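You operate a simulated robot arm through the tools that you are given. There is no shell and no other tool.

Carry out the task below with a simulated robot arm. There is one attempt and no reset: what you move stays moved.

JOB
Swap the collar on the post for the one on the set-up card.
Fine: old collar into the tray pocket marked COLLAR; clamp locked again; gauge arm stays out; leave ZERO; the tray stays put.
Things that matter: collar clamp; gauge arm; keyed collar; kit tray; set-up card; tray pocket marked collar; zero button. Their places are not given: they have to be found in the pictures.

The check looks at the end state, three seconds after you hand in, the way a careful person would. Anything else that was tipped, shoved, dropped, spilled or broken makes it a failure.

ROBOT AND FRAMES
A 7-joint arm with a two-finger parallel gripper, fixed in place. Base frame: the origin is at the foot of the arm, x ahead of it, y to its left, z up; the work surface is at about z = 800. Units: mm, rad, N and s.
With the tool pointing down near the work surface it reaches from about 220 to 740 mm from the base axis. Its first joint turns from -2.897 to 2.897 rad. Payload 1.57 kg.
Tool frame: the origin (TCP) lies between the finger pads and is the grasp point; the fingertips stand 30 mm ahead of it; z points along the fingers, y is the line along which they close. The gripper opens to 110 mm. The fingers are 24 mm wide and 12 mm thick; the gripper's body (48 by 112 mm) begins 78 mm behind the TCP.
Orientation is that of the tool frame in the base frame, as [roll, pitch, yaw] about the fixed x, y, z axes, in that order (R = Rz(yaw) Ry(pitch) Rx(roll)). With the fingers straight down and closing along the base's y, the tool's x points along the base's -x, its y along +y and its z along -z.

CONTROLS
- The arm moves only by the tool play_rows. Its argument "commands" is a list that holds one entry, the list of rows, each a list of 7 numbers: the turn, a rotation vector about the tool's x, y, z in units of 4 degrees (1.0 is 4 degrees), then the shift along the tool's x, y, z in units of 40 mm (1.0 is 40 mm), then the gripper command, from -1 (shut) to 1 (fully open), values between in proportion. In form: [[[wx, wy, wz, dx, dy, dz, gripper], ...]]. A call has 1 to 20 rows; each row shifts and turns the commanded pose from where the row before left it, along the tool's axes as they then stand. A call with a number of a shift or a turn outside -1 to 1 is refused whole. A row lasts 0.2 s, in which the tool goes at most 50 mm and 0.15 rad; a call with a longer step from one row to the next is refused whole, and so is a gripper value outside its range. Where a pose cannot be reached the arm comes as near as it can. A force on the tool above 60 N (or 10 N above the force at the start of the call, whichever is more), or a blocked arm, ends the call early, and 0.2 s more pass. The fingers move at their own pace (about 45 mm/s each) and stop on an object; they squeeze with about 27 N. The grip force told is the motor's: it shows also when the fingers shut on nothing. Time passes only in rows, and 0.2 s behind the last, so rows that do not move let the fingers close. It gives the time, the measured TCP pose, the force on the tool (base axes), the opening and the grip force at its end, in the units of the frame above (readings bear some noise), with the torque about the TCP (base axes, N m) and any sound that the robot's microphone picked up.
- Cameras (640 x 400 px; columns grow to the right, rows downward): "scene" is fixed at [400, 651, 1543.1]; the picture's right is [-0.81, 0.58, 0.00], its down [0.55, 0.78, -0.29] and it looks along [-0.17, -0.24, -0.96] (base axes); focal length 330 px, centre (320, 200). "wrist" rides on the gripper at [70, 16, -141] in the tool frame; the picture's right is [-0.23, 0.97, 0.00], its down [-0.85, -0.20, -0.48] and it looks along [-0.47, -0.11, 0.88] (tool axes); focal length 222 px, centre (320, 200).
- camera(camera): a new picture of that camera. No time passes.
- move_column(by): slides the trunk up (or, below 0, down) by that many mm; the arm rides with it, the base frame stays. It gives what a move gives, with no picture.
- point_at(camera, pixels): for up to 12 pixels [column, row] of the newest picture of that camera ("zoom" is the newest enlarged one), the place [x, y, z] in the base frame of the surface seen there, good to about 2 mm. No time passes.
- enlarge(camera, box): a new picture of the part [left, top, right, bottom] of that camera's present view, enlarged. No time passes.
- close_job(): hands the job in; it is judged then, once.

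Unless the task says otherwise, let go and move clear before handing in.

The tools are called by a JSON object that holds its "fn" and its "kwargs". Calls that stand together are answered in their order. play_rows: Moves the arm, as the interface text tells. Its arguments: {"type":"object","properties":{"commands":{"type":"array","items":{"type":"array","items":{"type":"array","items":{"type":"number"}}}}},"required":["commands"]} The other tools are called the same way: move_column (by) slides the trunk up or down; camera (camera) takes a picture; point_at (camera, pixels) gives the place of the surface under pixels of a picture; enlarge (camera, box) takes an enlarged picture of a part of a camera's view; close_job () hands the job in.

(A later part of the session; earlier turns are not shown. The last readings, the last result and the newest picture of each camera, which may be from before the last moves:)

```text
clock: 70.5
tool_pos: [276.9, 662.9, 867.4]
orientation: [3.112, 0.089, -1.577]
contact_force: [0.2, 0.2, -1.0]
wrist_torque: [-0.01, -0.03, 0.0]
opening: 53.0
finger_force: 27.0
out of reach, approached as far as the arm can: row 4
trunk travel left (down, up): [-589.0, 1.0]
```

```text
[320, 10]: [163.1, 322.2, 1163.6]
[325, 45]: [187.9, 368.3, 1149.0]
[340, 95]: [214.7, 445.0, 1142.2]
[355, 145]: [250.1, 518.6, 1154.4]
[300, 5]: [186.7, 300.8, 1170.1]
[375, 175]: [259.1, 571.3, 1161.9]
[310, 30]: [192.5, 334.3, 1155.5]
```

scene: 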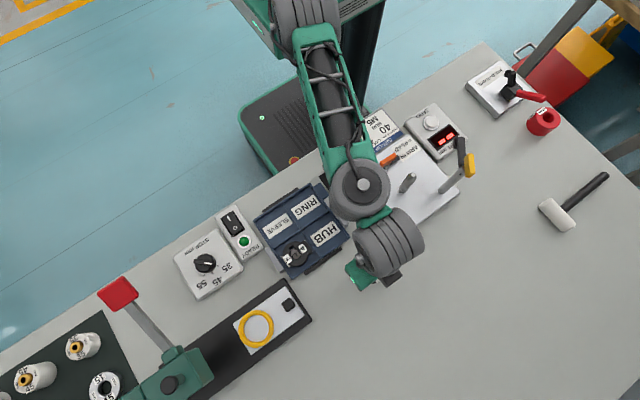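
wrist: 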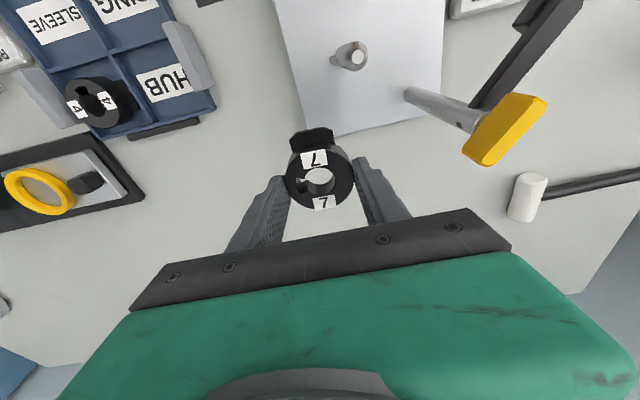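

Row 4 stopped with a slight roll error, so the arm is still in the wrong bend. I'll go up to about z 1010 here (clear space), stretch to the limit, then sweep down along the limit while pushing outward so the elbow straightens and then flexes the right way.

{"fn": "play_rows", "kwargs": {"commands": [[[0, 0, 0, -0.0436, 0, -0.498, -1], [0, 0, 0, -0.0436, 0, -0.498, -1], [0, 0, 0, -0.0436, 0, -0.498, -1], [0, 0, 0, -0.0436, 0, -0.498, -1], [0, 0, 0, -0.0436, 0, -0.498, -1], [0, 0, 0, -0.0436, 0, -0.498, -1], [0, 0, 0, -0.0436, 0, -0.498, -1], [0, 0, 0, 0, 0, 0, -1]]]}}

{"fn": "play_rows", "kwargs": {"commands": [[[0, 0, 0, -0.25, -0.1, 0.022, -1], [0, 0, 0, -0.25, -0.1, 0.022, -1], [0, 0, 0, -0.25, -0.1, 0.022, -1], [0, 0, 0, 0, 0, 0, -1]]]}}

{"fn": "camera", "kwargs": {"camera": "scene"}}

```text
clock: 72.3
tool_pos: [276.3, 660.9, 988.1]
orientation: [3.142, 0.087, -1.573]
contact_force: [0.0, -0.5, -1.2]
wrist_torque: [0.03, -0.01, -0.01]
opening: 53.0
finger_force: 26.7
out of reach, approached as far as the arm can: row 1
trunk travel left (down, up): [-589.0, 1.0]
```

```text
clock: 73.3
tool_pos: [281.2, 671.5, 987.4]
orientation: [-3.139, 0.086, -1.571]
contact_force: [0.0, -0.1, -1.2]
wrist_torque: [0.03, -0.05, -0.02]
opening: 53.4
finger_force: 27.6
out of reach, approached as far as the arm can: row 2, 3
trunk travel left (down, up): [-589.0, 1.0]
```

```text
taken
```

scene: 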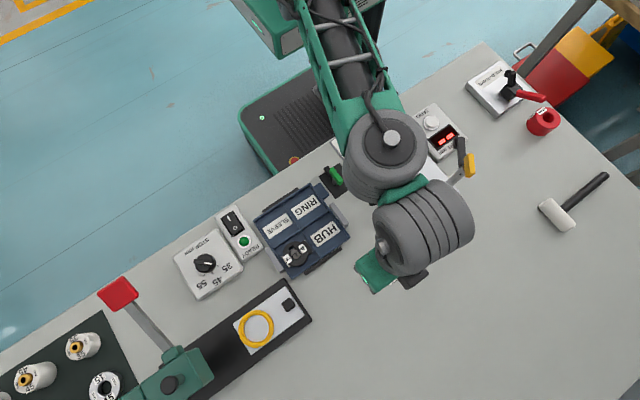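

Stretched at radius 728, z 987. Now the downward sweep along the limit with outward push.

{"fn": "play_rows", "kwargs": {"commands": [[[0, 0, 0, -0.157, -0.07, 0.315, -1], [0, 0, 0, -0.157, -0.07, 0.315, -1], [0, 0, 0, -0.157, -0.07, 0.315, -1], [0, 0, 0, -0.157, -0.07, 0.315, -1], [0, 0, 0, -0.157, -0.07, 0.315, -1], [0, 0, 0, -0.157, -0.07, 0.315, -1], [0, 0, 0, -0.157, -0.07, 0.315, -1], [0, 0, 0, -0.157, -0.07, 0.315, -1], [0, 0, 0, 0, 0, 0, -1]]]}}

{"fn": "camera", "kwargs": {"camera": "scene"}}

{"fn": "point_at", "kwargs": {"camera": "scene", "pixels": [[320, 10], [325, 45], [340, 95], [355, 145], [300, 5], [375, 175], [310, 30]]}}

```text
clock: 75.3
tool_pos: [298.5, 665.7, 906.6]
orientation: [-3.141, 0.087, -1.572]
contact_force: [0.0, -0.6, -0.7]
wrist_torque: [0.01, 0.0, 0.03]
opening: 53.2
finger_force: 26.3
out of reach, approached as far as the arm can: row 1, 2, 3, 4, 5, 6, 7, 8
trunk travel left (down, up): [-589.0, 1.0]
```

```text
taken
```

scene: 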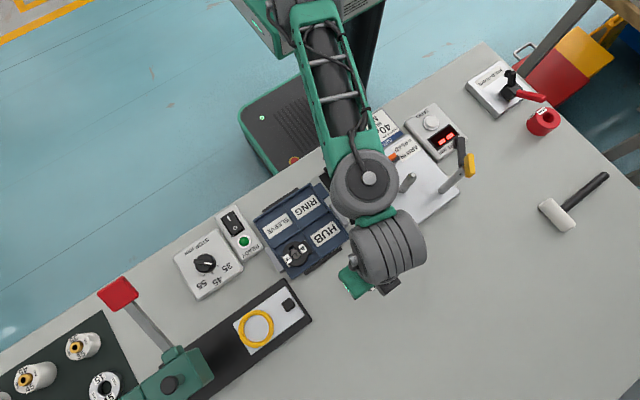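

```text
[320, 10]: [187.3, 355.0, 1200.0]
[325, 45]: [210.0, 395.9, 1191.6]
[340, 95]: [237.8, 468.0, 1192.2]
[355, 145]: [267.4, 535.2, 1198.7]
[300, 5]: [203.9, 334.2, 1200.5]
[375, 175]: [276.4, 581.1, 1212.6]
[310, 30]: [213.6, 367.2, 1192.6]
```

Elbow and forearm are now nearly level. I'll continue straight down with only slight inward drift, then look at the elbow again.

{"fn": "play_rows", "kwargs": {"commands": [[[0, 0, 0, 0.061, 0.015, 0.296, -1], [0, 0, 0, 0.061, 0.015, 0.296, -1], [0, 0, 0, 0.061, 0.015, 0.296, -1], [0, 0, 0, 0.061, 0.015, 0.296, -1], [0, 0, 0, 0, 0, 0, -1]]]}}

{"fn": "camera", "kwargs": {"camera": "scene"}}

{"fn": "point_at", "kwargs": {"camera": "scene", "pixels": [[320, 10], [325, 45], [340, 95], [355, 145], [300, 5], [368, 178], [310, 30]]}}

```text
clock: 76.5
tool_pos: [297.7, 660.8, 860.1]
orientation: [3.141, 0.087, -1.573]
contact_force: [0.2, 0.2, -0.8]
wrist_torque: [0.0, -0.03, -0.01]
opening: 53.1
finger_force: 27.4
trunk travel left (down, up): [-589.0, 1.0]
```

```text
taken
```

scene: 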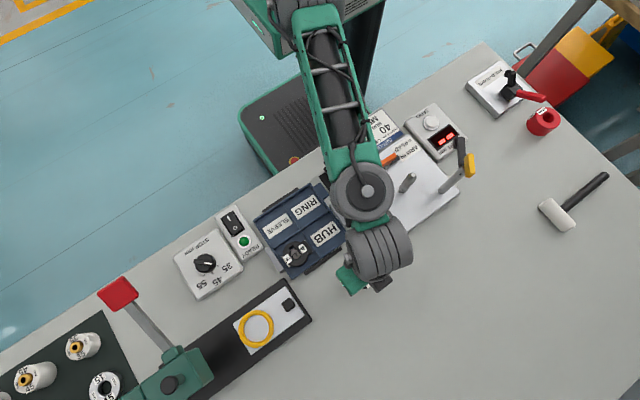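

```text
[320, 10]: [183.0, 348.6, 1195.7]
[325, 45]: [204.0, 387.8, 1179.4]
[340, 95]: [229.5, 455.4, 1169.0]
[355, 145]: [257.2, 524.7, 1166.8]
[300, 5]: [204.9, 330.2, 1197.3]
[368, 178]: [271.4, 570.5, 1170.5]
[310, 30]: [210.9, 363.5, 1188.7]
```

The forearm now slopes down from the elbow: it is flexed the right way. I'll draw inward at this height in small steps.

{"fn": "play_rows", "kwargs": {"commands": [[[0, 0, 0, 0.3, 0.25, -0.026, -1], [0, 0, 0, 0.3, 0.25, -0.026, -1], [0, 0, 0, 0.3, 0.25, -0.026, -1], [0, 0, 0, 0, 0, 0, -1]]]}}

{"fn": "camera", "kwargs": {"camera": "scene"}}

{"fn": "point_at", "kwargs": {"camera": "scene", "pixels": [[320, 10], [325, 45], [340, 95], [355, 140], [300, 5], [368, 170], [310, 30]]}}

```text
clock: 77.5
tool_pos: [266.9, 625.0, 859.1]
orientation: [3.141, 0.086, -1.573]
contact_force: [0.7, -0.4, -0.2]
wrist_torque: [0.02, -0.01, -0.01]
opening: 53.2
finger_force: 26.9
trunk travel left (down, up): [-589.0, 1.0]
```

```text
taken
```

scene: 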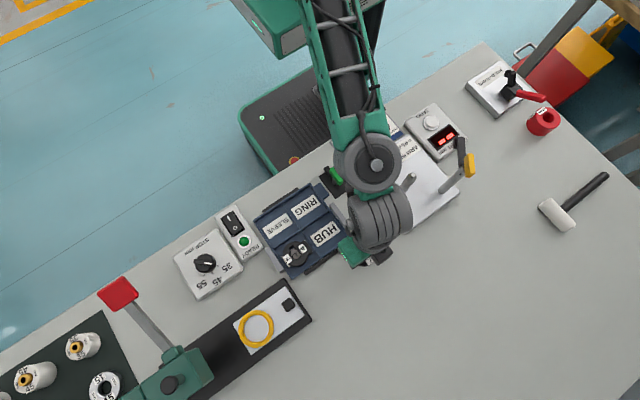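

```text
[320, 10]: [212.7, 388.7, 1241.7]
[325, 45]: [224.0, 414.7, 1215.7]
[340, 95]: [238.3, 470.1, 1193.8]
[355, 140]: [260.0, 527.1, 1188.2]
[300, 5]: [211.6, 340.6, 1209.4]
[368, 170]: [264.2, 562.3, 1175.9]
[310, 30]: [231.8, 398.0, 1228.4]
```

The arm now retracts properly with the elbow up: TCP (267,625,859), no flags. I'll raise the collar above post height.

{"fn": "play_rows", "kwargs": {"commands": [[[0, 0, 0, 0.15, 0.2, -0.5, -1], [0, 0, 0, 0.1, 0.2, -0.672, -1], [0, 0, 0, 0.1, 0.2, -0.672, -1], [0, 0, 0, -0.0588, 0, -0.672, -1], [0, 0, 0, -0.02, 0, -0.2, -1], [0, 0, 0, 0, 0, 0, -1]]]}}

```text
clock: 79.0
tool_pos: [242.9, 603.5, 966.9]
orientation: [3.139, 0.086, -1.572]
contact_force: [0.6, -0.2, -1.2]
wrist_torque: [0.0, 0.01, -0.03]
opening: 53.2
finger_force: 27.0
trunk travel left (down, up): [-589.0, 1.0]
```

Good, no flags: (243,603.5,967). Now toward the post in steps.

{"fn": "play_rows", "kwargs": {"commands": [[[0, 0, 0, 0.267, 0.89, -0.0234, -1], [0, 0, 0, 0.267, 0.89, -0.0234, -1], [0, 0, 0, 0.267, 0.7, -0.0234, -1], [0, 0, 0, 0.267, 0.4, -0.0234, -1], [0, 0, 0, 0, 0, 0, -1]]]}}

{"fn": "camera", "kwargs": {"camera": "scene"}}

{"fn": "camera", "kwargs": {"camera": "wrist"}}

```text
clock: 80.2
tool_pos: [129.1, 562.4, 967.3]
orientation: [-3.141, 0.087, -1.574]
contact_force: [-0.1, -0.3, -1.3]
wrist_torque: [0.0, -0.02, 0.01]
opening: 53.3
finger_force: 26.8
trunk travel left (down, up): [-589.0, 1.0]
```

```text
taken
```

scene: 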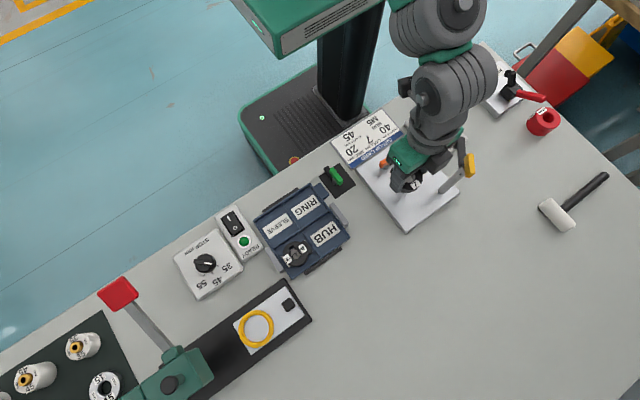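

```text
taken
```

wrist: 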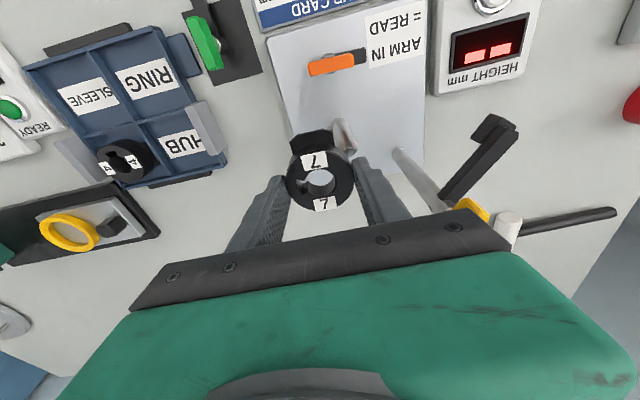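

The arm is back in its good posture at (129,562,967). I'll measure collar 7's actual centre and yaw, and the post top, from the wrist view.

{"fn": "enlarge", "kwargs": {"camera": "wrist", "box": [260, 110, 400, 220]}}

```text
3.64 times, centred on (330, 165) of wrist
```

zoom: 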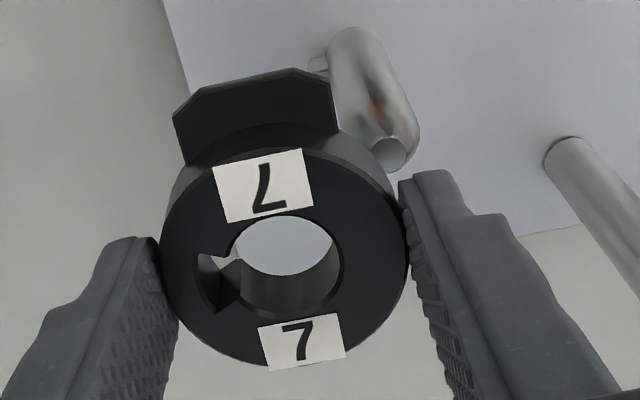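

{"fn": "point_at", "kwargs": {"camera": "zoom", "pixels": [[213, 168], [301, 149], [314, 204], [226, 224], [258, 328], [338, 313], [346, 352], [268, 369], [390, 155], [380, 150], [400, 152], [318, 65]]}}

{"fn": "point_at", "kwargs": {"camera": "zoom", "pixels": [[263, 187], [301, 340], [172, 120], [335, 85], [180, 155], [340, 125], [205, 90], [295, 70], [215, 280], [235, 260], [390, 145], [385, 165]]}}

```text
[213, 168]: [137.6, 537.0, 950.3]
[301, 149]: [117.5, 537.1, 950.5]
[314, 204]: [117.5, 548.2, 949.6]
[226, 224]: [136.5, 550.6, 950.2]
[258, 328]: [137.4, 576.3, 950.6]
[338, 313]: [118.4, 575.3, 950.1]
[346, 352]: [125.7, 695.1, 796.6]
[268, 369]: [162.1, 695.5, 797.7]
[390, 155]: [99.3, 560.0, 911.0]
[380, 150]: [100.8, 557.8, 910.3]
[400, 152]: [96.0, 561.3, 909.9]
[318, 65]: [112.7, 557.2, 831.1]
```

```text
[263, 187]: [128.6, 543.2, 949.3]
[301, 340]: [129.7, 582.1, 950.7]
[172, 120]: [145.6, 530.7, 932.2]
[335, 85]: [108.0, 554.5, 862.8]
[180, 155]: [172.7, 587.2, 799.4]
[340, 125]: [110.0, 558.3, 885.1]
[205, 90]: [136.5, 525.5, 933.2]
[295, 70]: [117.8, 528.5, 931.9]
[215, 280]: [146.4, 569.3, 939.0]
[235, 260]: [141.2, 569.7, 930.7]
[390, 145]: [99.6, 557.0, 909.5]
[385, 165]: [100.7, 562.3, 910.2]
```

Collar 7's centre is (128.3,562.6) and the post top (99.9,560.2); the collar appears about 1° short of turn. I'll move over the post and add a +1.2° turn about the vertical, then look through the bore.

{"fn": "play_rows", "kwargs": {"commands": [[[-0.026, 0, -0.3, 0, 0, 0, -1], [0, 0, 0, 0.028, 0.35, -0.0025, -1], [0, 0, 0, 0.028, 0.3525, -0.0025, -1], [0, 0, 0, 0, 0, 0, -1]]]}}

{"fn": "enlarge", "kwargs": {"camera": "wrist", "box": [260, 110, 400, 220]}}

{"fn": "enlarge", "kwargs": {"camera": "scene", "box": [380, 120, 490, 220]}}

```text
clock: 81.2
tool_pos: [99.5, 559.7, 968.1]
orientation: [-3.14, 0.086, -1.553]
contact_force: [0.6, 0.7, -1.1]
wrist_torque: [-0.01, -0.03, 0.01]
opening: 53.2
finger_force: 26.9
trunk travel left (down, up): [-589.0, 1.0]
```

```text
3.64 times, centred on (330, 165) of wrist
```

zoom: 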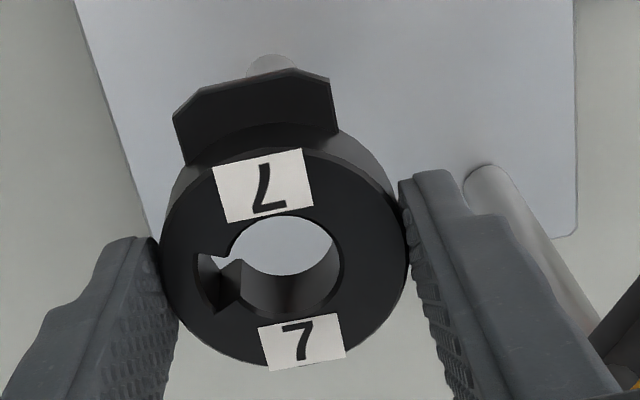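

```text
4.00 times, centred on (435, 170) of scene
```

zoom: 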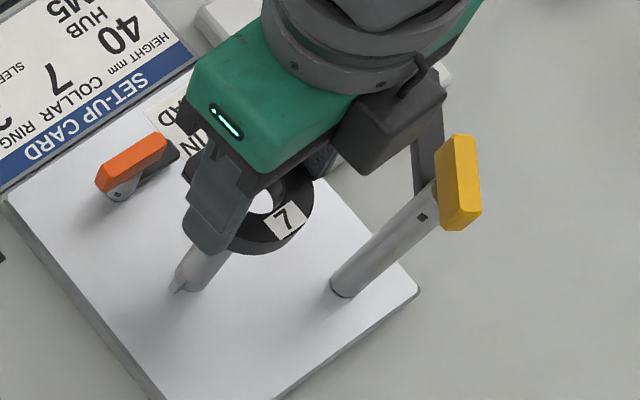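

The post is right under the collar but hidden by its body. I'll lower to just above the post tip and look again.

{"fn": "play_rows", "kwargs": {"commands": [[[0, 0, 0, 0.0218, 0, 0.249, -1], [0, 0, 0, 0.0174, 0, 0.199, -1], [0, 0, 0, 0, 0, 0, -1]]]}}

{"fn": "camera", "kwargs": {"camera": "wrist"}}

{"fn": "enlarge", "kwargs": {"camera": "wrist", "box": [260, 110, 400, 220]}}

{"fn": "enlarge", "kwargs": {"camera": "scene", "box": [380, 140, 460, 220]}}

```text
clock: 82.0
tool_pos: [99.5, 559.4, 949.0]
orientation: [3.14, 0.088, -1.552]
contact_force: [0.2, -0.2, -1.0]
wrist_torque: [0.02, -0.03, 0.0]
opening: 53.2
finger_force: 26.9
trunk travel left (down, up): [-589.0, 1.0]
```

```text
taken
```

wrist: 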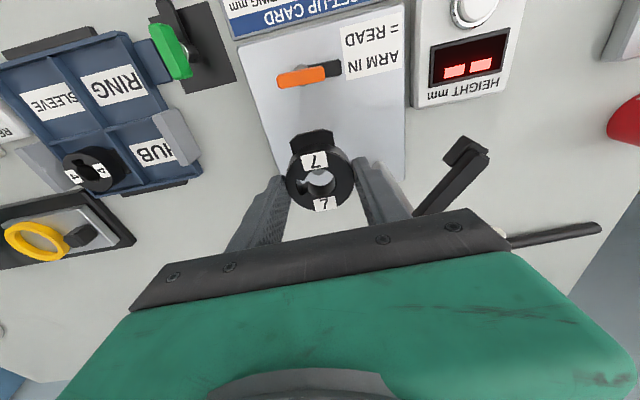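

```text
3.64 times, centred on (330, 165) of wrist
```

zoom: 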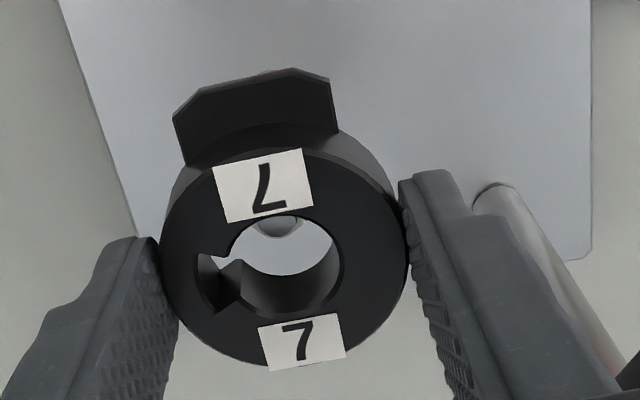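

```text
5.00 times, centred on (420, 180) of scene
```

zoom: 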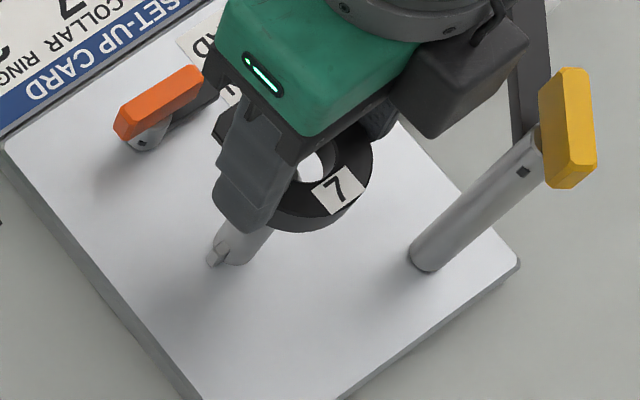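

The post tip is visible through the bore at (278,225), a bit off the bore's centre. I'll measure both precisely.

{"fn": "point_at", "kwargs": {"camera": "zoom", "pixels": [[265, 195], [240, 230], [225, 255]]}}

{"fn": "enlarge", "kwargs": {"camera": "wrist", "box": [295, 150, 345, 190]}}

```text
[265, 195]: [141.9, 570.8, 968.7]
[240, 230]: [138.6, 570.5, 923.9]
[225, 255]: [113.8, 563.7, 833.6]
```

```text
10.00 times, centred on (320, 170) of wrist
```

zoom: 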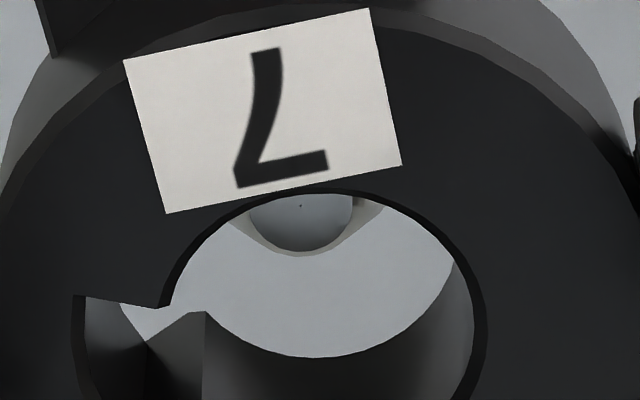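

The post tip is about 0.7 mm to +x and 0.9 mm to -y of the bore's centre. I'll correct that and lower a first 20 mm onto the post, checking side force.

{"fn": "play_rows", "kwargs": {"commands": [[[0, 0, 0, 0.0225, -0.0175, -0.002, -1], [0, 0, 0, 0.0131, 0, 0.149, -1], [0, 0, 0, 0.0131, 0, 0.149, -1], [0, 0, 0, 0.0174, 0, 0.199, -1], [0, 0, 0, 0, 0, 0, -1]]]}}

{"fn": "enlarge", "kwargs": {"camera": "wrist", "box": [260, 110, 400, 220]}}

```text
clock: 83.2
tool_pos: [98.8, 559.6, 929.7]
orientation: [-3.141, 0.088, -1.552]
contact_force: [-0.1, 0.5, -1.6]
wrist_torque: [-0.02, -0.01, 0.0]
opening: 53.3
finger_force: 27.2
trunk travel left (down, up): [-589.0, 1.0]
```

```text
3.64 times, centred on (330, 165) of wrist
```

zoom: 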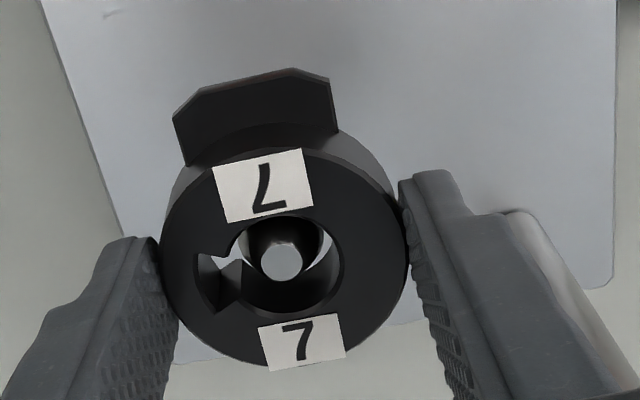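

The tip is inside the bore with no side force. I'll zoom to refine centring before going lower.

{"fn": "enlarge", "kwargs": {"camera": "wrist", "box": [290, 155, 350, 205]}}

```text
8.00 times, centred on (320, 180) of wrist
```

zoom: 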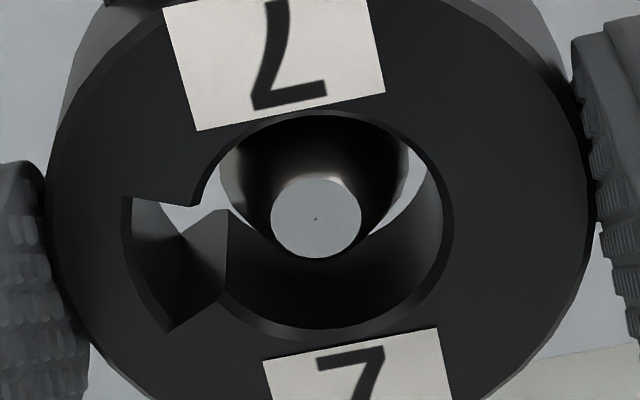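

The bore is 24 mm and the post 20 mm; the post is ~0.7 mm to +x of centre. I'll correct and lower to just above the key (collar underside ≈845).

{"fn": "play_rows", "kwargs": {"commands": [[[0, 0, 0, -0.01, -0.0175, 0, -1], [0, 0, 0, 0.0218, 0, 0.249, -1], [0, 0, 0, 0.0218, 0, 0.249, -1], [0, 0, 0, 0.0218, 0, 0.249, -1], [0, 0, 0, 0.0218, 0, 0.249, -1], [0, 0, 0, 0, 0, 0, -1]]]}}

{"fn": "enlarge", "kwargs": {"camera": "wrist", "box": [260, 130, 380, 230]}}

{"fn": "enlarge", "kwargs": {"camera": "scene", "box": [380, 140, 460, 220]}}

```text
clock: 84.5
tool_pos: [101.6, 560.0, 887.3]
orientation: [-3.141, 0.087, -1.552]
contact_force: [-0.5, -0.2, -0.2]
wrist_torque: [0.01, 0.02, -0.01]
opening: 53.3
finger_force: 26.9
trunk travel left (down, up): [-589.0, 1.0]
```

```text
4.00 times, centred on (320, 180) of wrist
```

zoom: 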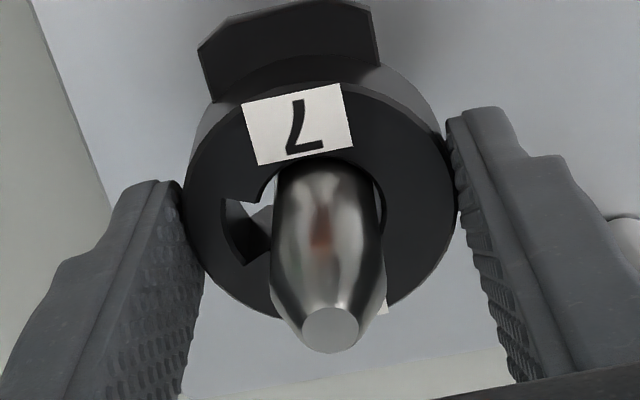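

```text
5.00 times, centred on (420, 180) of scene
```

zoom: 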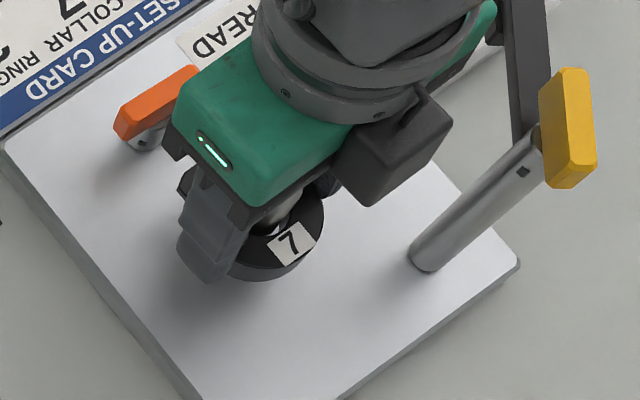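

The collar is threaded on the post with no force, underside about 851. I'll zoom on the slot and key.

{"fn": "enlarge", "kwargs": {"camera": "wrist", "box": [295, 165, 345, 205]}}

```text
10.00 times, centred on (320, 185) of wrist
```

zoom: 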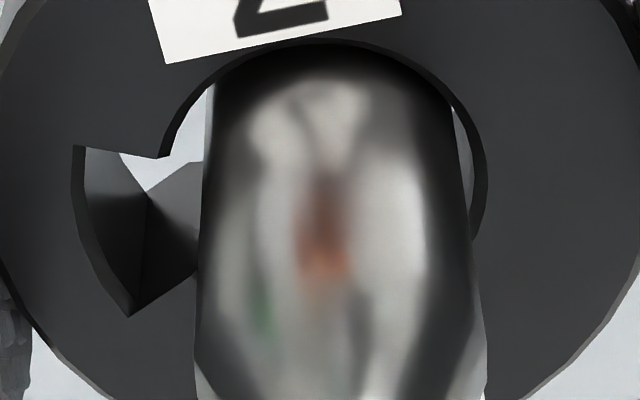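

The slot opening faces +x as the key does. I'll continue down in small steps, watching the force as the key should enter at about TCP z 874.

{"fn": "play_rows", "kwargs": {"commands": [[[0, 0, 0, 0.0087, 0, 0.0996, -1], [0, 0, 0, 0.0087, 0, 0.0996, -1], [0, 0, 0, 0, 0, 0, -1]]]}}

{"fn": "play_rows", "kwargs": {"commands": [[[0, 0, 0, 0.0065, 0, 0.0747, -1], [0, 0, 0, 0, 0, 0, -1]]]}}

{"fn": "play_rows", "kwargs": {"commands": [[[0, 0, 0, 0.0065, 0, 0.0747, -1], [0, 0, 0, 0, 0, 0, -1]]]}}

```text
clock: 85.3
tool_pos: [101.2, 560.0, 881.6]
orientation: [-3.142, 0.087, -1.552]
contact_force: [0.3, 0.5, -1.1]
wrist_torque: [0.0, 0.03, 0.0]
opening: 53.1
finger_force: 27.0
trunk travel left (down, up): [-589.0, 1.0]
```

```text
clock: 86.0
tool_pos: [101.1, 559.7, 877.1]
orientation: [3.141, 0.088, -1.551]
contact_force: [0.0, -0.1, -1.7]
wrist_torque: [0.03, 0.01, 0.02]
opening: 53.3
finger_force: 27.9
trunk travel left (down, up): [-589.0, 1.0]
```

```text
clock: 86.5
tool_pos: [99.9, 559.8, 874.2]
orientation: [-3.141, 0.088, -1.55]
contact_force: [-0.3, 1.1, -1.2]
wrist_torque: [-0.01, 0.0, -0.02]
opening: 53.4
finger_force: 26.6
trunk travel left (down, up): [-589.0, 1.0]
```

No contact yet at TCP z≈874 (underside ≈838). I'll keep stepping down 3 mm at a time.

{"fn": "play_rows", "kwargs": {"commands": [[[0, 0, 0, 0.0065, 0, 0.0747, -1], [0, 0, 0, 0, 0, 0, -1]]]}}

{"fn": "play_rows", "kwargs": {"commands": [[[0, 0, 0, 0.0065, 0, 0.0747, -1], [0, 0, 0, 0, 0, 0, -1]]]}}

{"fn": "play_rows", "kwargs": {"commands": [[[0, 0, 0, 0.0044, 0, 0.0498, -1], [0, 0, 0, 0, 0, 0, -1]]]}}

```text
clock: 87.2
tool_pos: [101.4, 559.2, 871.7]
orientation: [-3.141, 0.086, -1.551]
contact_force: [0.4, 0.6, -1.1]
wrist_torque: [0.01, 0.0, 0.03]
opening: 53.1
finger_force: 27.3
trunk travel left (down, up): [-589.0, 1.0]
```

```text
clock: 87.8
tool_pos: [100.6, 558.2, 867.4]
orientation: [3.141, 0.086, -1.551]
contact_force: [-0.4, -0.1, -2.2]
wrist_torque: [0.01, 0.01, 0.03]
opening: 53.2
finger_force: 27.5
trunk travel left (down, up): [-589.0, 1.0]
```

```text
clock: 88.3
tool_pos: [98.6, 559.1, 865.6]
orientation: [-3.14, 0.087, -1.551]
contact_force: [-0.1, -0.1, -1.1]
wrist_torque: [0.01, 0.02, -0.01]
opening: 53.6
finger_force: 27.6
trunk travel left (down, up): [-589.0, 1.0]
```

Underside is now ≈829, past the key's top, with no force. I'll check the slot view and go on.

{"fn": "play_rows", "kwargs": {"commands": [[[0, 0, 0, 0.0044, 0, 0.0498, -1], [0, 0, 0, 0.0044, 0, 0.0498, -1], [0, 0, 0, 0, 0, 0, -1]]]}}

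{"fn": "enlarge", "kwargs": {"camera": "wrist", "box": [260, 130, 380, 230]}}

{"fn": "enlarge", "kwargs": {"camera": "scene", "box": [380, 140, 460, 220]}}

```text
clock: 89.2
tool_pos: [99.6, 559.5, 862.9]
orientation: [3.141, 0.088, -1.551]
contact_force: [0.0, 0.2, -1.4]
wrist_torque: [-0.03, -0.02, 0.0]
opening: 53.1
finger_force: 27.4
trunk travel left (down, up): [-589.0, 1.0]
```

```text
4.00 times, centred on (320, 180) of wrist
```

zoom: 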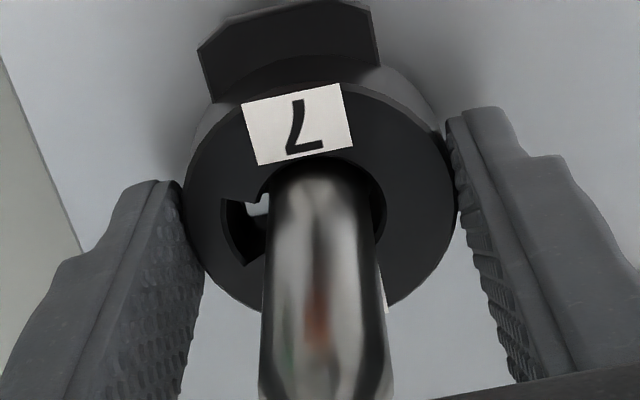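

```text
5.00 times, centred on (420, 180) of scene
```

zoom: 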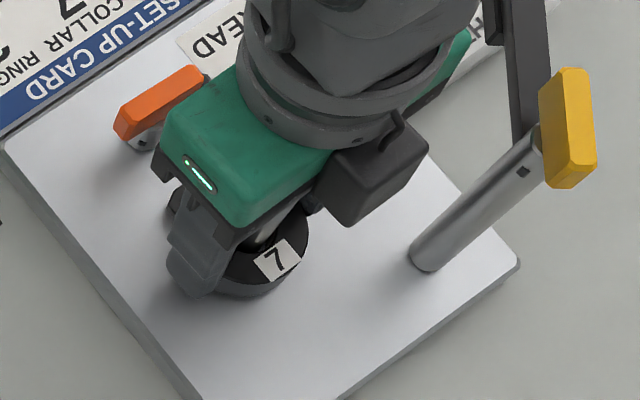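

The bright key is now visible inside the slot at (257,208). I'll lower the last ~6 mm in 1–2 mm steps.

{"fn": "play_rows", "kwargs": {"commands": [[[0, 0, 0, 0.0044, 0, 0.0498, -1], [0, 0, 0, 0, 0, 0, -1]]]}}

{"fn": "play_rows", "kwargs": {"commands": [[[0, 0, 0, 0.0033, 0, 0.0374, -1], [0, 0, 0, 0, 0, 0, -1]]]}}

{"fn": "play_rows", "kwargs": {"commands": [[[0, 0, 0, 0.0022, 0, 0.0249, -1], [0, 0, 0, 0, 0, 0, -1]]]}}

```text
clock: 89.8
tool_pos: [100.0, 559.0, 860.4]
orientation: [-3.139, 0.087, -1.553]
contact_force: [-0.5, 0.0, -0.9]
wrist_torque: [0.01, -0.02, 0.0]
opening: 53.0
finger_force: 26.7
trunk travel left (down, up): [-589.0, 1.0]
```

```text
clock: 90.3
tool_pos: [99.1, 559.0, 857.2]
orientation: [-3.141, 0.088, -1.55]
contact_force: [0.5, 0.6, -1.4]
wrist_torque: [-0.04, 0.02, 0.06]
opening: 53.2
finger_force: 27.1
trunk travel left (down, up): [-589.0, 1.0]
```

```text
clock: 91.0
tool_pos: [99.7, 558.7, 857.6]
orientation: [3.141, 0.088, -1.552]
contact_force: [-1.1, 0.3, -2.0]
wrist_torque: [0.01, 0.0, 0.03]
opening: 53.3
finger_force: 26.3
trunk travel left (down, up): [-589.0, 1.0]
```

{"fn": "play_rows", "kwargs": {"commands": [[[0, 0, 0, 0.0022, 0, 0.0249, -1], [0, 0, 0, 0, 0, 0, -1]]]}}

{"fn": "play_rows", "kwargs": {"commands": [[[0, 0, 0, 0.0022, 0, 0.0249, -1], [0, 0, 0, 0, 0, 0, -1]]]}}

```text
clock: 91.5
tool_pos: [99.8, 558.0, 856.7]
orientation: [-3.141, 0.086, -1.553]
contact_force: [0.7, 0.0, 0.1]
wrist_torque: [0.06, 0.03, -0.03]
opening: 53.0
finger_force: 26.3
trunk travel left (down, up): [-589.0, 1.0]
```

```text
clock: 92.2
tool_pos: [100.4, 558.9, 855.6]
orientation: [-3.141, 0.085, -1.553]
contact_force: [-1.0, 0.8, 0.8]
wrist_torque: [0.03, 0.06, 0.0]
opening: 53.1
finger_force: 26.7
trunk travel left (down, up): [-589.0, 1.0]
```

Force z has changed sign (+0.8 N), suggesting first contact with the plate. One more small step to confirm.

{"fn": "play_rows", "kwargs": {"commands": [[[0, 0, 0, 0.0022, 0, 0.0249, -1], [0, 0, 0, 0, 0, 0, -1]]]}}

{"fn": "enlarge", "kwargs": {"camera": "wrist", "box": [260, 110, 380, 210]}}

```text
clock: 92.8
tool_pos: [100.3, 559.2, 856.3]
orientation: [3.141, 0.093, -1.553]
contact_force: [0.6, -2.9, 13.6]
wrist_torque: [-0.4, 0.14, 0.01]
opening: 52.9
finger_force: 27.0
trunk travel left (down, up): [-589.0, 1.0]
```

```text
4.00 times, centred on (320, 160) of wrist
```

zoom: 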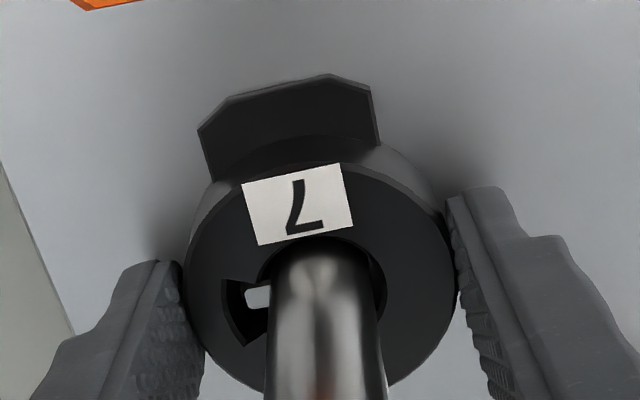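

Force rose to 13.6 N: the collar is seated, key inside slot at (257,295). I'll verify heights.

{"fn": "point_at", "kwargs": {"camera": "zoom", "pixels": [[298, 205], [215, 130], [365, 115], [290, 110], [225, 250], [415, 240], [257, 297], [230, 100], [330, 78], [300, 90], [150, 150], [430, 330]]}}

```text
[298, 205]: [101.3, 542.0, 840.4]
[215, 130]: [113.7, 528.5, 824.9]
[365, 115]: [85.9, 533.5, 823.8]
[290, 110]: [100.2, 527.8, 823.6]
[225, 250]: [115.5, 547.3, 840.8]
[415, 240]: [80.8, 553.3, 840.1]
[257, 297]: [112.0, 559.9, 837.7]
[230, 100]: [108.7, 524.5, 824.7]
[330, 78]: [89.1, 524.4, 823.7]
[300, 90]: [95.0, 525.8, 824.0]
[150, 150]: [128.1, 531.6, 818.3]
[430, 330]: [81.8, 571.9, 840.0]
```

Collar 7 is fully seated (tab top ≈824, top 840, tab toward -y). I'll release and rise vertically.

{"fn": "play_rows", "kwargs": {"commands": [[[0, 0, 0, 0, 0, 0, -0.02], [0, 0, 0, 0, 0, 0, 0.18], [0, 0, 0, 0, 0, 0, 0.18], [0, 0, 0, -0.0174, 0, -0.199, 0.18], [0, 0, 0, -0.0436, 0, -0.498, 0.18], [0, 0, 0, -0.0654, 0, -0.747, 0.18], [0, 0, 0, -0.0654, 0, -0.747, 0.18], [0, 0, 0, -0.0654, 0, -0.747, 0.18], [0, 0, 0, -0.0654, 0, -0.747, 0.18], [0, 0, 0, 0, 0, 0, 0.18]]]}}

{"fn": "camera", "kwargs": {"camera": "wrist"}}

{"fn": "camera", "kwargs": {"camera": "scene"}}

```text
clock: 95.0
tool_pos: [102.3, 557.6, 1001.3]
orientation: [3.141, 0.087, -1.552]
contact_force: [0.3, 0.2, -0.1]
wrist_torque: [0.0, -0.02, -0.02]
opening: 64.8
finger_force: 0.1
trunk travel left (down, up): [-589.0, 1.0]
```

```text
taken
```

wrist: 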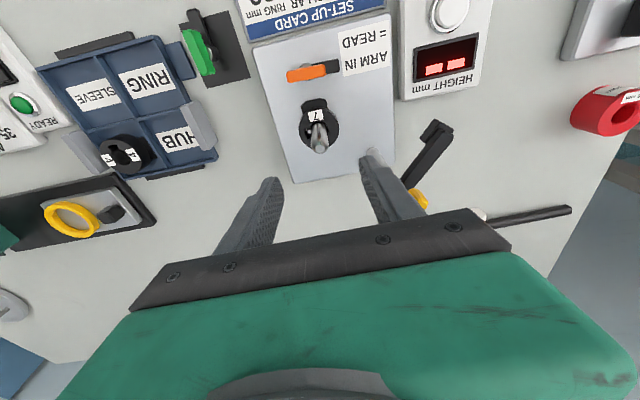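

```text
taken
```

scene: 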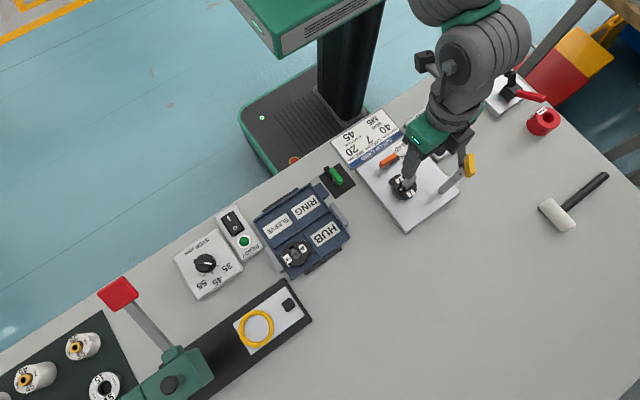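

Collar 7 stands on the post. Now I'll level the tool, move back over the clamp handle, and turn the tool to match the handle's open orientation.

{"fn": "play_rows", "kwargs": {"commands": [[[0, 1, 0, 0, 0, 0, 0.0], [0, 0.25, 0, 0, 0, 0, -0.1], [0, 0, 0, 0.56, 0, 0, -0.1], [0, 0, 0, 0.56, 0, 0, -0.1], [0, 0, 0, 0.56, 0, 0, -0.1], [0, 0, 0, 0, 0, 0, -0.1]]]}}

{"fn": "play_rows", "kwargs": {"commands": [[[0, 0, -1, 0, 0, 0, -0.1], [0, 0, -1, 0, 0, 0, -0.1], [0, 0, -1, 0, 0, 0, -0.1], [0, 0, -1, 0, 0, 0, -0.1], [0, 0, -1, 0, 0, 0, -0.1], [0, 0, -1, 0, 0, 0, -0.1], [0, 0, -1, 0, 0, 0, -0.1], [0, 0, -1, 0, 0, 0, -0.1], [0, 0, -1, 0, 0, 0, -0.1], [0, 0, -1, 0, 0, 0, -0.1], [0, 0, -1, 0, 0, 0, -0.1], [0, 0, -1, 0, 0, 0, -0.1], [0, 0, -1, 0, 0, 0, -0.1], [0, 0, -1, 0, 0, 0, -0.1], [0, 0, -1, 0, 0, 0, -0.1], [0, 0, -1, 0, 0, 0, -0.1], [0, 0, -1, 0, 0, 0, -0.1], [0, 0, -1, 0, 0, 0, -0.1], [0, 0, -1, 0, 0, 0, -0.1], [0, 0, -1, 0, 0, 0, -0.1]]]}}

{"fn": "camera", "kwargs": {"camera": "scene"}}

```text
clock: 96.3
tool_pos: [101.1, 491.6, 1002.1]
orientation: [-3.141, -0.001, -1.553]
contact_force: [0.6, 0.4, -0.4]
wrist_torque: [0.0, 0.02, 0.02]
opening: 49.4
finger_force: 0.0
trunk travel left (down, up): [-589.0, 1.0]
```

```text
clock: 100.5
tool_pos: [102.2, 491.9, 1003.3]
orientation: [3.142, -0.001, -0.154]
contact_force: [0.3, 0.1, 0.2]
wrist_torque: [-0.01, -0.01, -0.02]
opening: 49.6
finger_force: 0.0
trunk travel left (down, up): [-589.0, 1.0]
```

```text
taken
```

scene: 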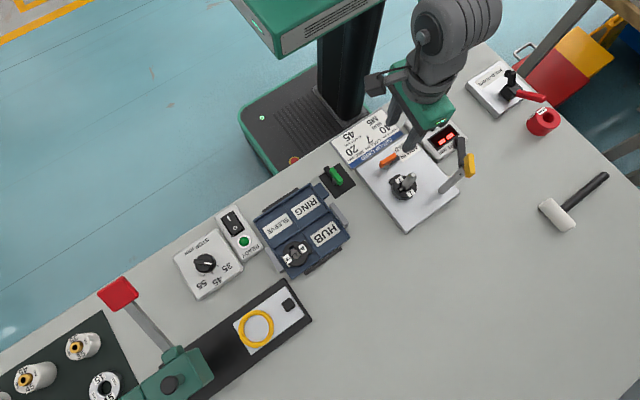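

Yaw is -0.154; I'll finish the turn to -0.035 and check the handle and collar in a zoom.

{"fn": "play_rows", "kwargs": {"commands": [[[0, 0, -1, 0, 0, 0, -0.1], [0, 0, -0.7, 0, 0, 0, -0.1], [0, 0, 0, 0, 0, 0, -0.1]]]}}

{"fn": "enlarge", "kwargs": {"camera": "scene", "box": [360, 120, 450, 220]}}

{"fn": "enlarge", "kwargs": {"camera": "wrist", "box": [240, 90, 400, 220]}}

```text
clock: 101.3
tool_pos: [101.3, 491.6, 1003.0]
orientation: [3.141, 0.0, -0.034]
contact_force: [-0.4, 0.2, -0.6]
wrist_torque: [0.0, -0.01, -0.02]
opening: 49.5
finger_force: 0.2
trunk travel left (down, up): [-589.0, 1.0]
```

```text
4.00 times, centred on (405, 170) of scene
```

zoom: 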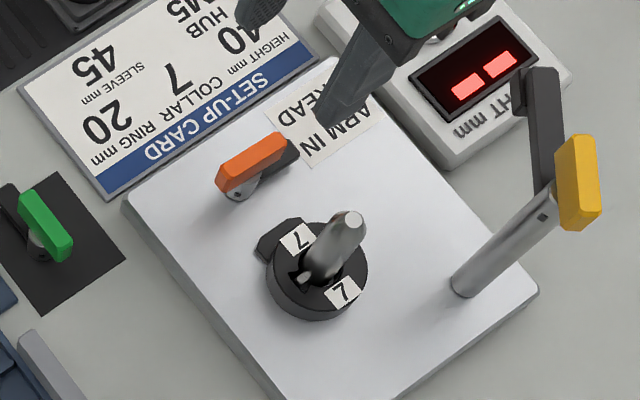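

```text
3.08 times, centred on (320, 155) of wrist
```

zoom: 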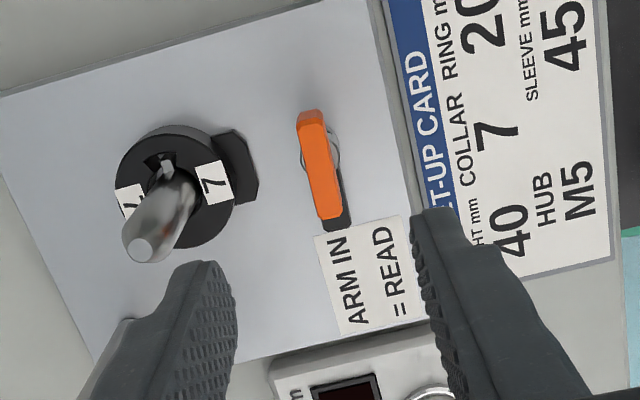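

Collar 7 sits properly on the post. I'll measure the handle once more and descend to it.

{"fn": "point_at", "kwargs": {"camera": "zoom", "pixels": [[305, 120], [320, 165], [330, 210], [300, 165], [338, 165], [340, 220], [335, 180], [215, 180], [135, 205], [240, 170]]}}

{"fn": "play_rows", "kwargs": {"commands": [[[0, 0, 0, 0, 0, 0.8, -0.1], [0, 0, 0, 0, 0, 0.8, -0.1], [0, 0, 0, 0, 0, 0.8, -0.1], [0, 0, 0, 0, 0, 0.2, -0.1], [0, 0, 0, 0, 0, 0, -0.1]]]}}

{"fn": "camera", "kwargs": {"camera": "wrist"}}

```text
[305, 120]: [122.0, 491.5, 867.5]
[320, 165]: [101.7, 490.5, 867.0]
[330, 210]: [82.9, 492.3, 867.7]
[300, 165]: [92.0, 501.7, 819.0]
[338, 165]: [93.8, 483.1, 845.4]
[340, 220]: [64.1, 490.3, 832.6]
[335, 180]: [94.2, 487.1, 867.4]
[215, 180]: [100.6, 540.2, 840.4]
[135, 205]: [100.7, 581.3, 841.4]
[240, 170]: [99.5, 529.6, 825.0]
```

```text
clock: 102.5
tool_pos: [100.6, 491.0, 898.8]
orientation: [-3.141, 0.0, -0.036]
contact_force: [0.0, -0.5, 0.5]
wrist_torque: [0.03, 0.0, -0.01]
opening: 49.4
finger_force: 0.2
trunk travel left (down, up): [-589.0, 1.0]
```

```text
taken
```

wrist: 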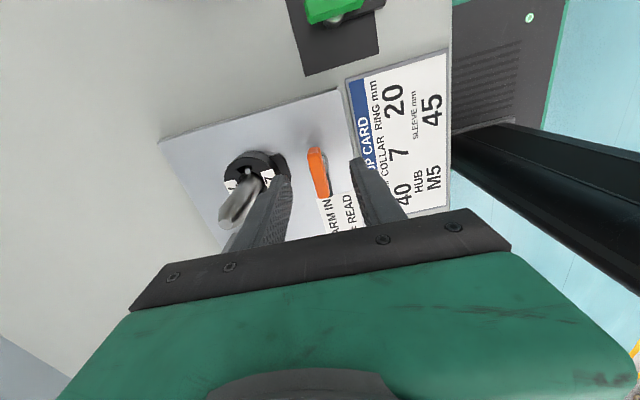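

The handle (centre ≈(102,491)) is between the fingers at wrist (318,170). I'll go down the last 18 mm and grip it.

{"fn": "play_rows", "kwargs": {"commands": [[[0, 0, 0, 0, 0, 0.25, -0.1], [0, 0, 0, 0, 0, 0.2, -0.1], [0, 0, 0, 0, 0, 0, -0.5], [0, 0, 0, 0, 0, 0, -1], [0, 0, 0, 0, 0, 0, -1], [0, 0, 0, 0, 0, 0, -1], [0, 0, 0, 0, 0, 0, -1]]]}}

```text
clock: 104.2
tool_pos: [100.9, 490.8, 880.7]
orientation: [-3.141, 0.0, -0.036]
contact_force: [0.0, 1.9, -1.7]
wrist_torque: [0.09, -0.1, 0.04]
opening: 10.8
finger_force: 28.8
trunk travel left (down, up): [-589.0, 1.0]
```

Handle gripped (10.8 mm). I'll turn it back CW toward the locked position, first 64°.

{"fn": "play_rows", "kwargs": {"commands": [[[0, 0, 1, 0, 0, 0, -1], [0, 0, 1, 0, 0, 0, -1], [0, 0, 1, 0, 0, 0, -1], [0, 0, 1, 0, 0, 0, -1], [0, 0, 1, 0, 0, 0, -1], [0, 0, 1, 0, 0, 0, -1], [0, 0, 1, 0, 0, 0, -1], [0, 0, 1, 0, 0, 0, -1], [0, 0, 1, 0, 0, 0, -1], [0, 0, 1, 0, 0, 0, -1], [0, 0, 1, 0, 0, 0, -1], [0, 0, 1, 0, 0, 0, -1], [0, 0, 1, 0, 0, 0, -1], [0, 0, 1, 0, 0, 0, -1], [0, 0, 1, 0, 0, 0, -1], [0, 0, 1, 0, 0, 0, -1], [0, 0, 0, 0, 0, 0, -1]]]}}

{"fn": "enlarge", "kwargs": {"camera": "scene", "box": [360, 120, 450, 220]}}

```text
clock: 107.8
tool_pos: [100.9, 490.8, 879.5]
orientation: [-3.141, -0.002, -1.152]
contact_force: [-12.2, -6.1, -12.2]
wrist_torque: [0.16, 0.35, 0.03]
opening: 11.2
finger_force: 28.2
trunk travel left (down, up): [-589.0, 1.0]
```

```text
4.00 times, centred on (405, 170) of scene
```

zoom: 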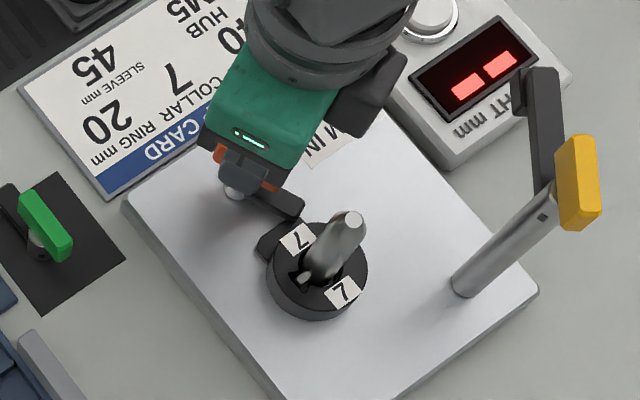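

The arm swings back toward the tab with no resisting torque. I'll continue the rest to yaw ≈ -1.57.

{"fn": "play_rows", "kwargs": {"commands": [[[0, 0, 1, 0, 0, 0, -1], [0, 0, 1, 0, 0, 0, -1], [0, 0, 1, 0, 0, 0, -1], [0, 0, 1, 0, 0, 0, -1], [0, 0, 1, 0, 0, 0, -1], [0, 0, 1, 0, 0, 0, -1], [0, 0, 0, 0, 0, 0, -1]]]}}

{"fn": "enlarge", "kwargs": {"camera": "scene", "box": [360, 120, 450, 220]}}

```text
clock: 109.3
tool_pos: [100.0, 491.5, 880.8]
orientation: [3.141, -0.002, -1.57]
contact_force: [-19.8, -5.8, -17.3]
wrist_torque: [-0.78, 0.4, 0.0]
opening: 11.4
finger_force: 28.3
trunk travel left (down, up): [-589.0, 1.0]
```

```text
4.00 times, centred on (405, 170) of scene
```

zoom: 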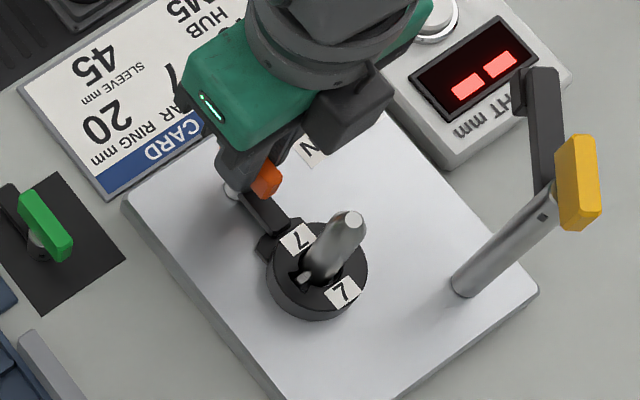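

The clamp arm is over the tab again. I'll turn a further 4° against the stop to confirm it is fully home.

{"fn": "play_rows", "kwargs": {"commands": [[[0, 0, 1, 0, 0, 0, -1], [0, 0, 0, 0, 0, 0, -1]]]}}

```text
clock: 110.0
tool_pos: [100.7, 491.9, 880.3]
orientation: [3.14, -0.001, -1.641]
contact_force: [-19.1, -7.4, -15.3]
wrist_torque: [-0.27, 0.38, 0.81]
opening: 12.1
finger_force: 29.2
trunk travel left (down, up): [-589.0, 1.0]
```

Torque of 0.81 N·m shows the handle is against its stop. I'll turn back those 4°, release and rise.

{"fn": "play_rows", "kwargs": {"commands": [[[0, 0, -1, 0, 0, 0, -1], [0, 0, 0, 0, 0, 0, -1], [0, 0, 0, 0, 0, 0, -0.6], [0, 0, 0, 0, 0, 0, -0.2], [0, 0, 0, 0, 0, 0, -0.2], [0, 0, 0, 0, 0, 0, -0.2], [0, 0, 0, 0, 0, -0.5, -0.2], [0, 0, 0, 0, 0, -0.8, -0.2], [0, 0, 0, 0, 0, -0.9, -0.2], [0, 0, 0, 0, 0, -0.9, -0.2], [0, 0, 0, 0, 0, 0, -0.2]]]}}

{"fn": "camera", "kwargs": {"camera": "wrist"}}

{"fn": "enlarge", "kwargs": {"camera": "wrist", "box": [270, 110, 400, 220]}}

{"fn": "enlarge", "kwargs": {"camera": "scene", "box": [360, 120, 450, 220]}}

```text
clock: 112.3
tool_pos: [102.2, 491.1, 1005.2]
orientation: [3.141, 0.0, -1.573]
contact_force: [-0.5, 1.1, -0.3]
wrist_torque: [-0.03, 0.02, 0.0]
opening: 44.3
finger_force: 0.1
trunk travel left (down, up): [-589.0, 1.0]
```

```text
taken
```

wrist: 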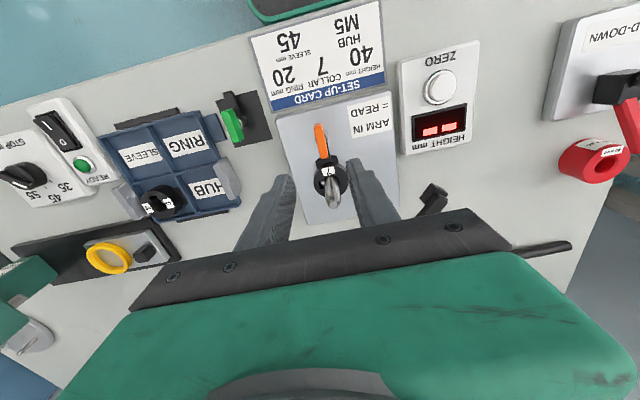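

```text
3.64 times, centred on (335, 165) of wrist
```

zoom: 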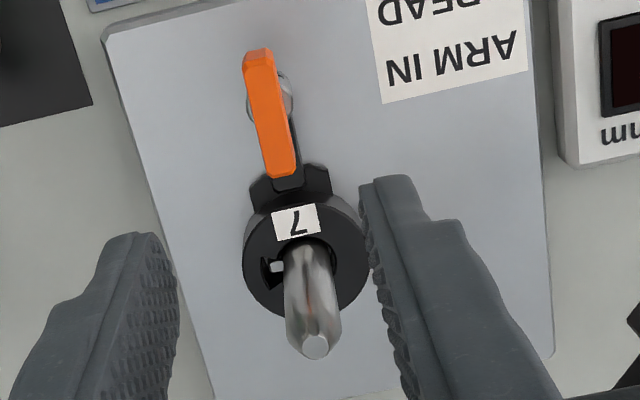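

```text
4.00 times, centred on (405, 170) of scene
```

zoom: 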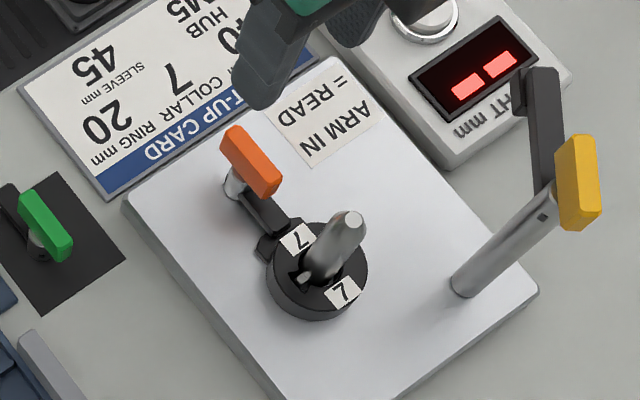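

The clamp looks exactly as at the start, with its dark arm on the tab of collar 7. I'll verify handle/arm coordinates, and check the tray and the gauge arm.

{"fn": "point_at", "kwargs": {"camera": "zoom", "pixels": [[235, 138], [252, 160], [268, 185], [262, 215], [275, 230], [262, 245], [297, 238], [343, 290], [575, 180], [545, 110], [470, 280], [300, 275]]}}

{"fn": "enlarge", "kwargs": {"camera": "scene", "box": [240, 160, 390, 300]}}

```text
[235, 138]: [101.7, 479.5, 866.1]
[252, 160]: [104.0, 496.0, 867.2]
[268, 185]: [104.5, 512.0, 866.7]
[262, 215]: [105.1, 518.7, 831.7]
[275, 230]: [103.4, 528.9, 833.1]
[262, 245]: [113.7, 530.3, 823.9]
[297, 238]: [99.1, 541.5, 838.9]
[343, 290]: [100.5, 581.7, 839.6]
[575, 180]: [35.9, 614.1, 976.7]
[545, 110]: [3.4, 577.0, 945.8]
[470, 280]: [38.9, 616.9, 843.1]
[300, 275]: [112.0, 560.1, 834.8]
```

```text
2.86 times, centred on (315, 230) of scene
```

zoom: 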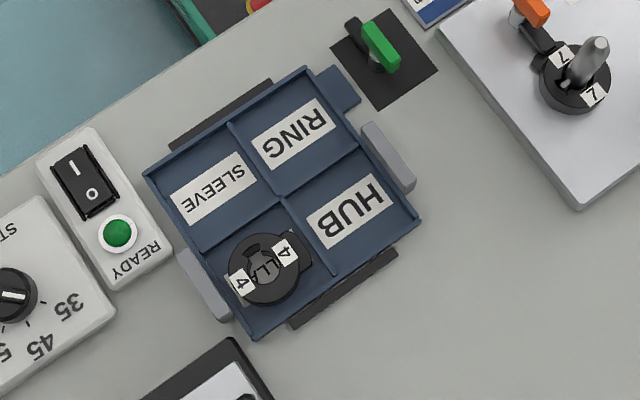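

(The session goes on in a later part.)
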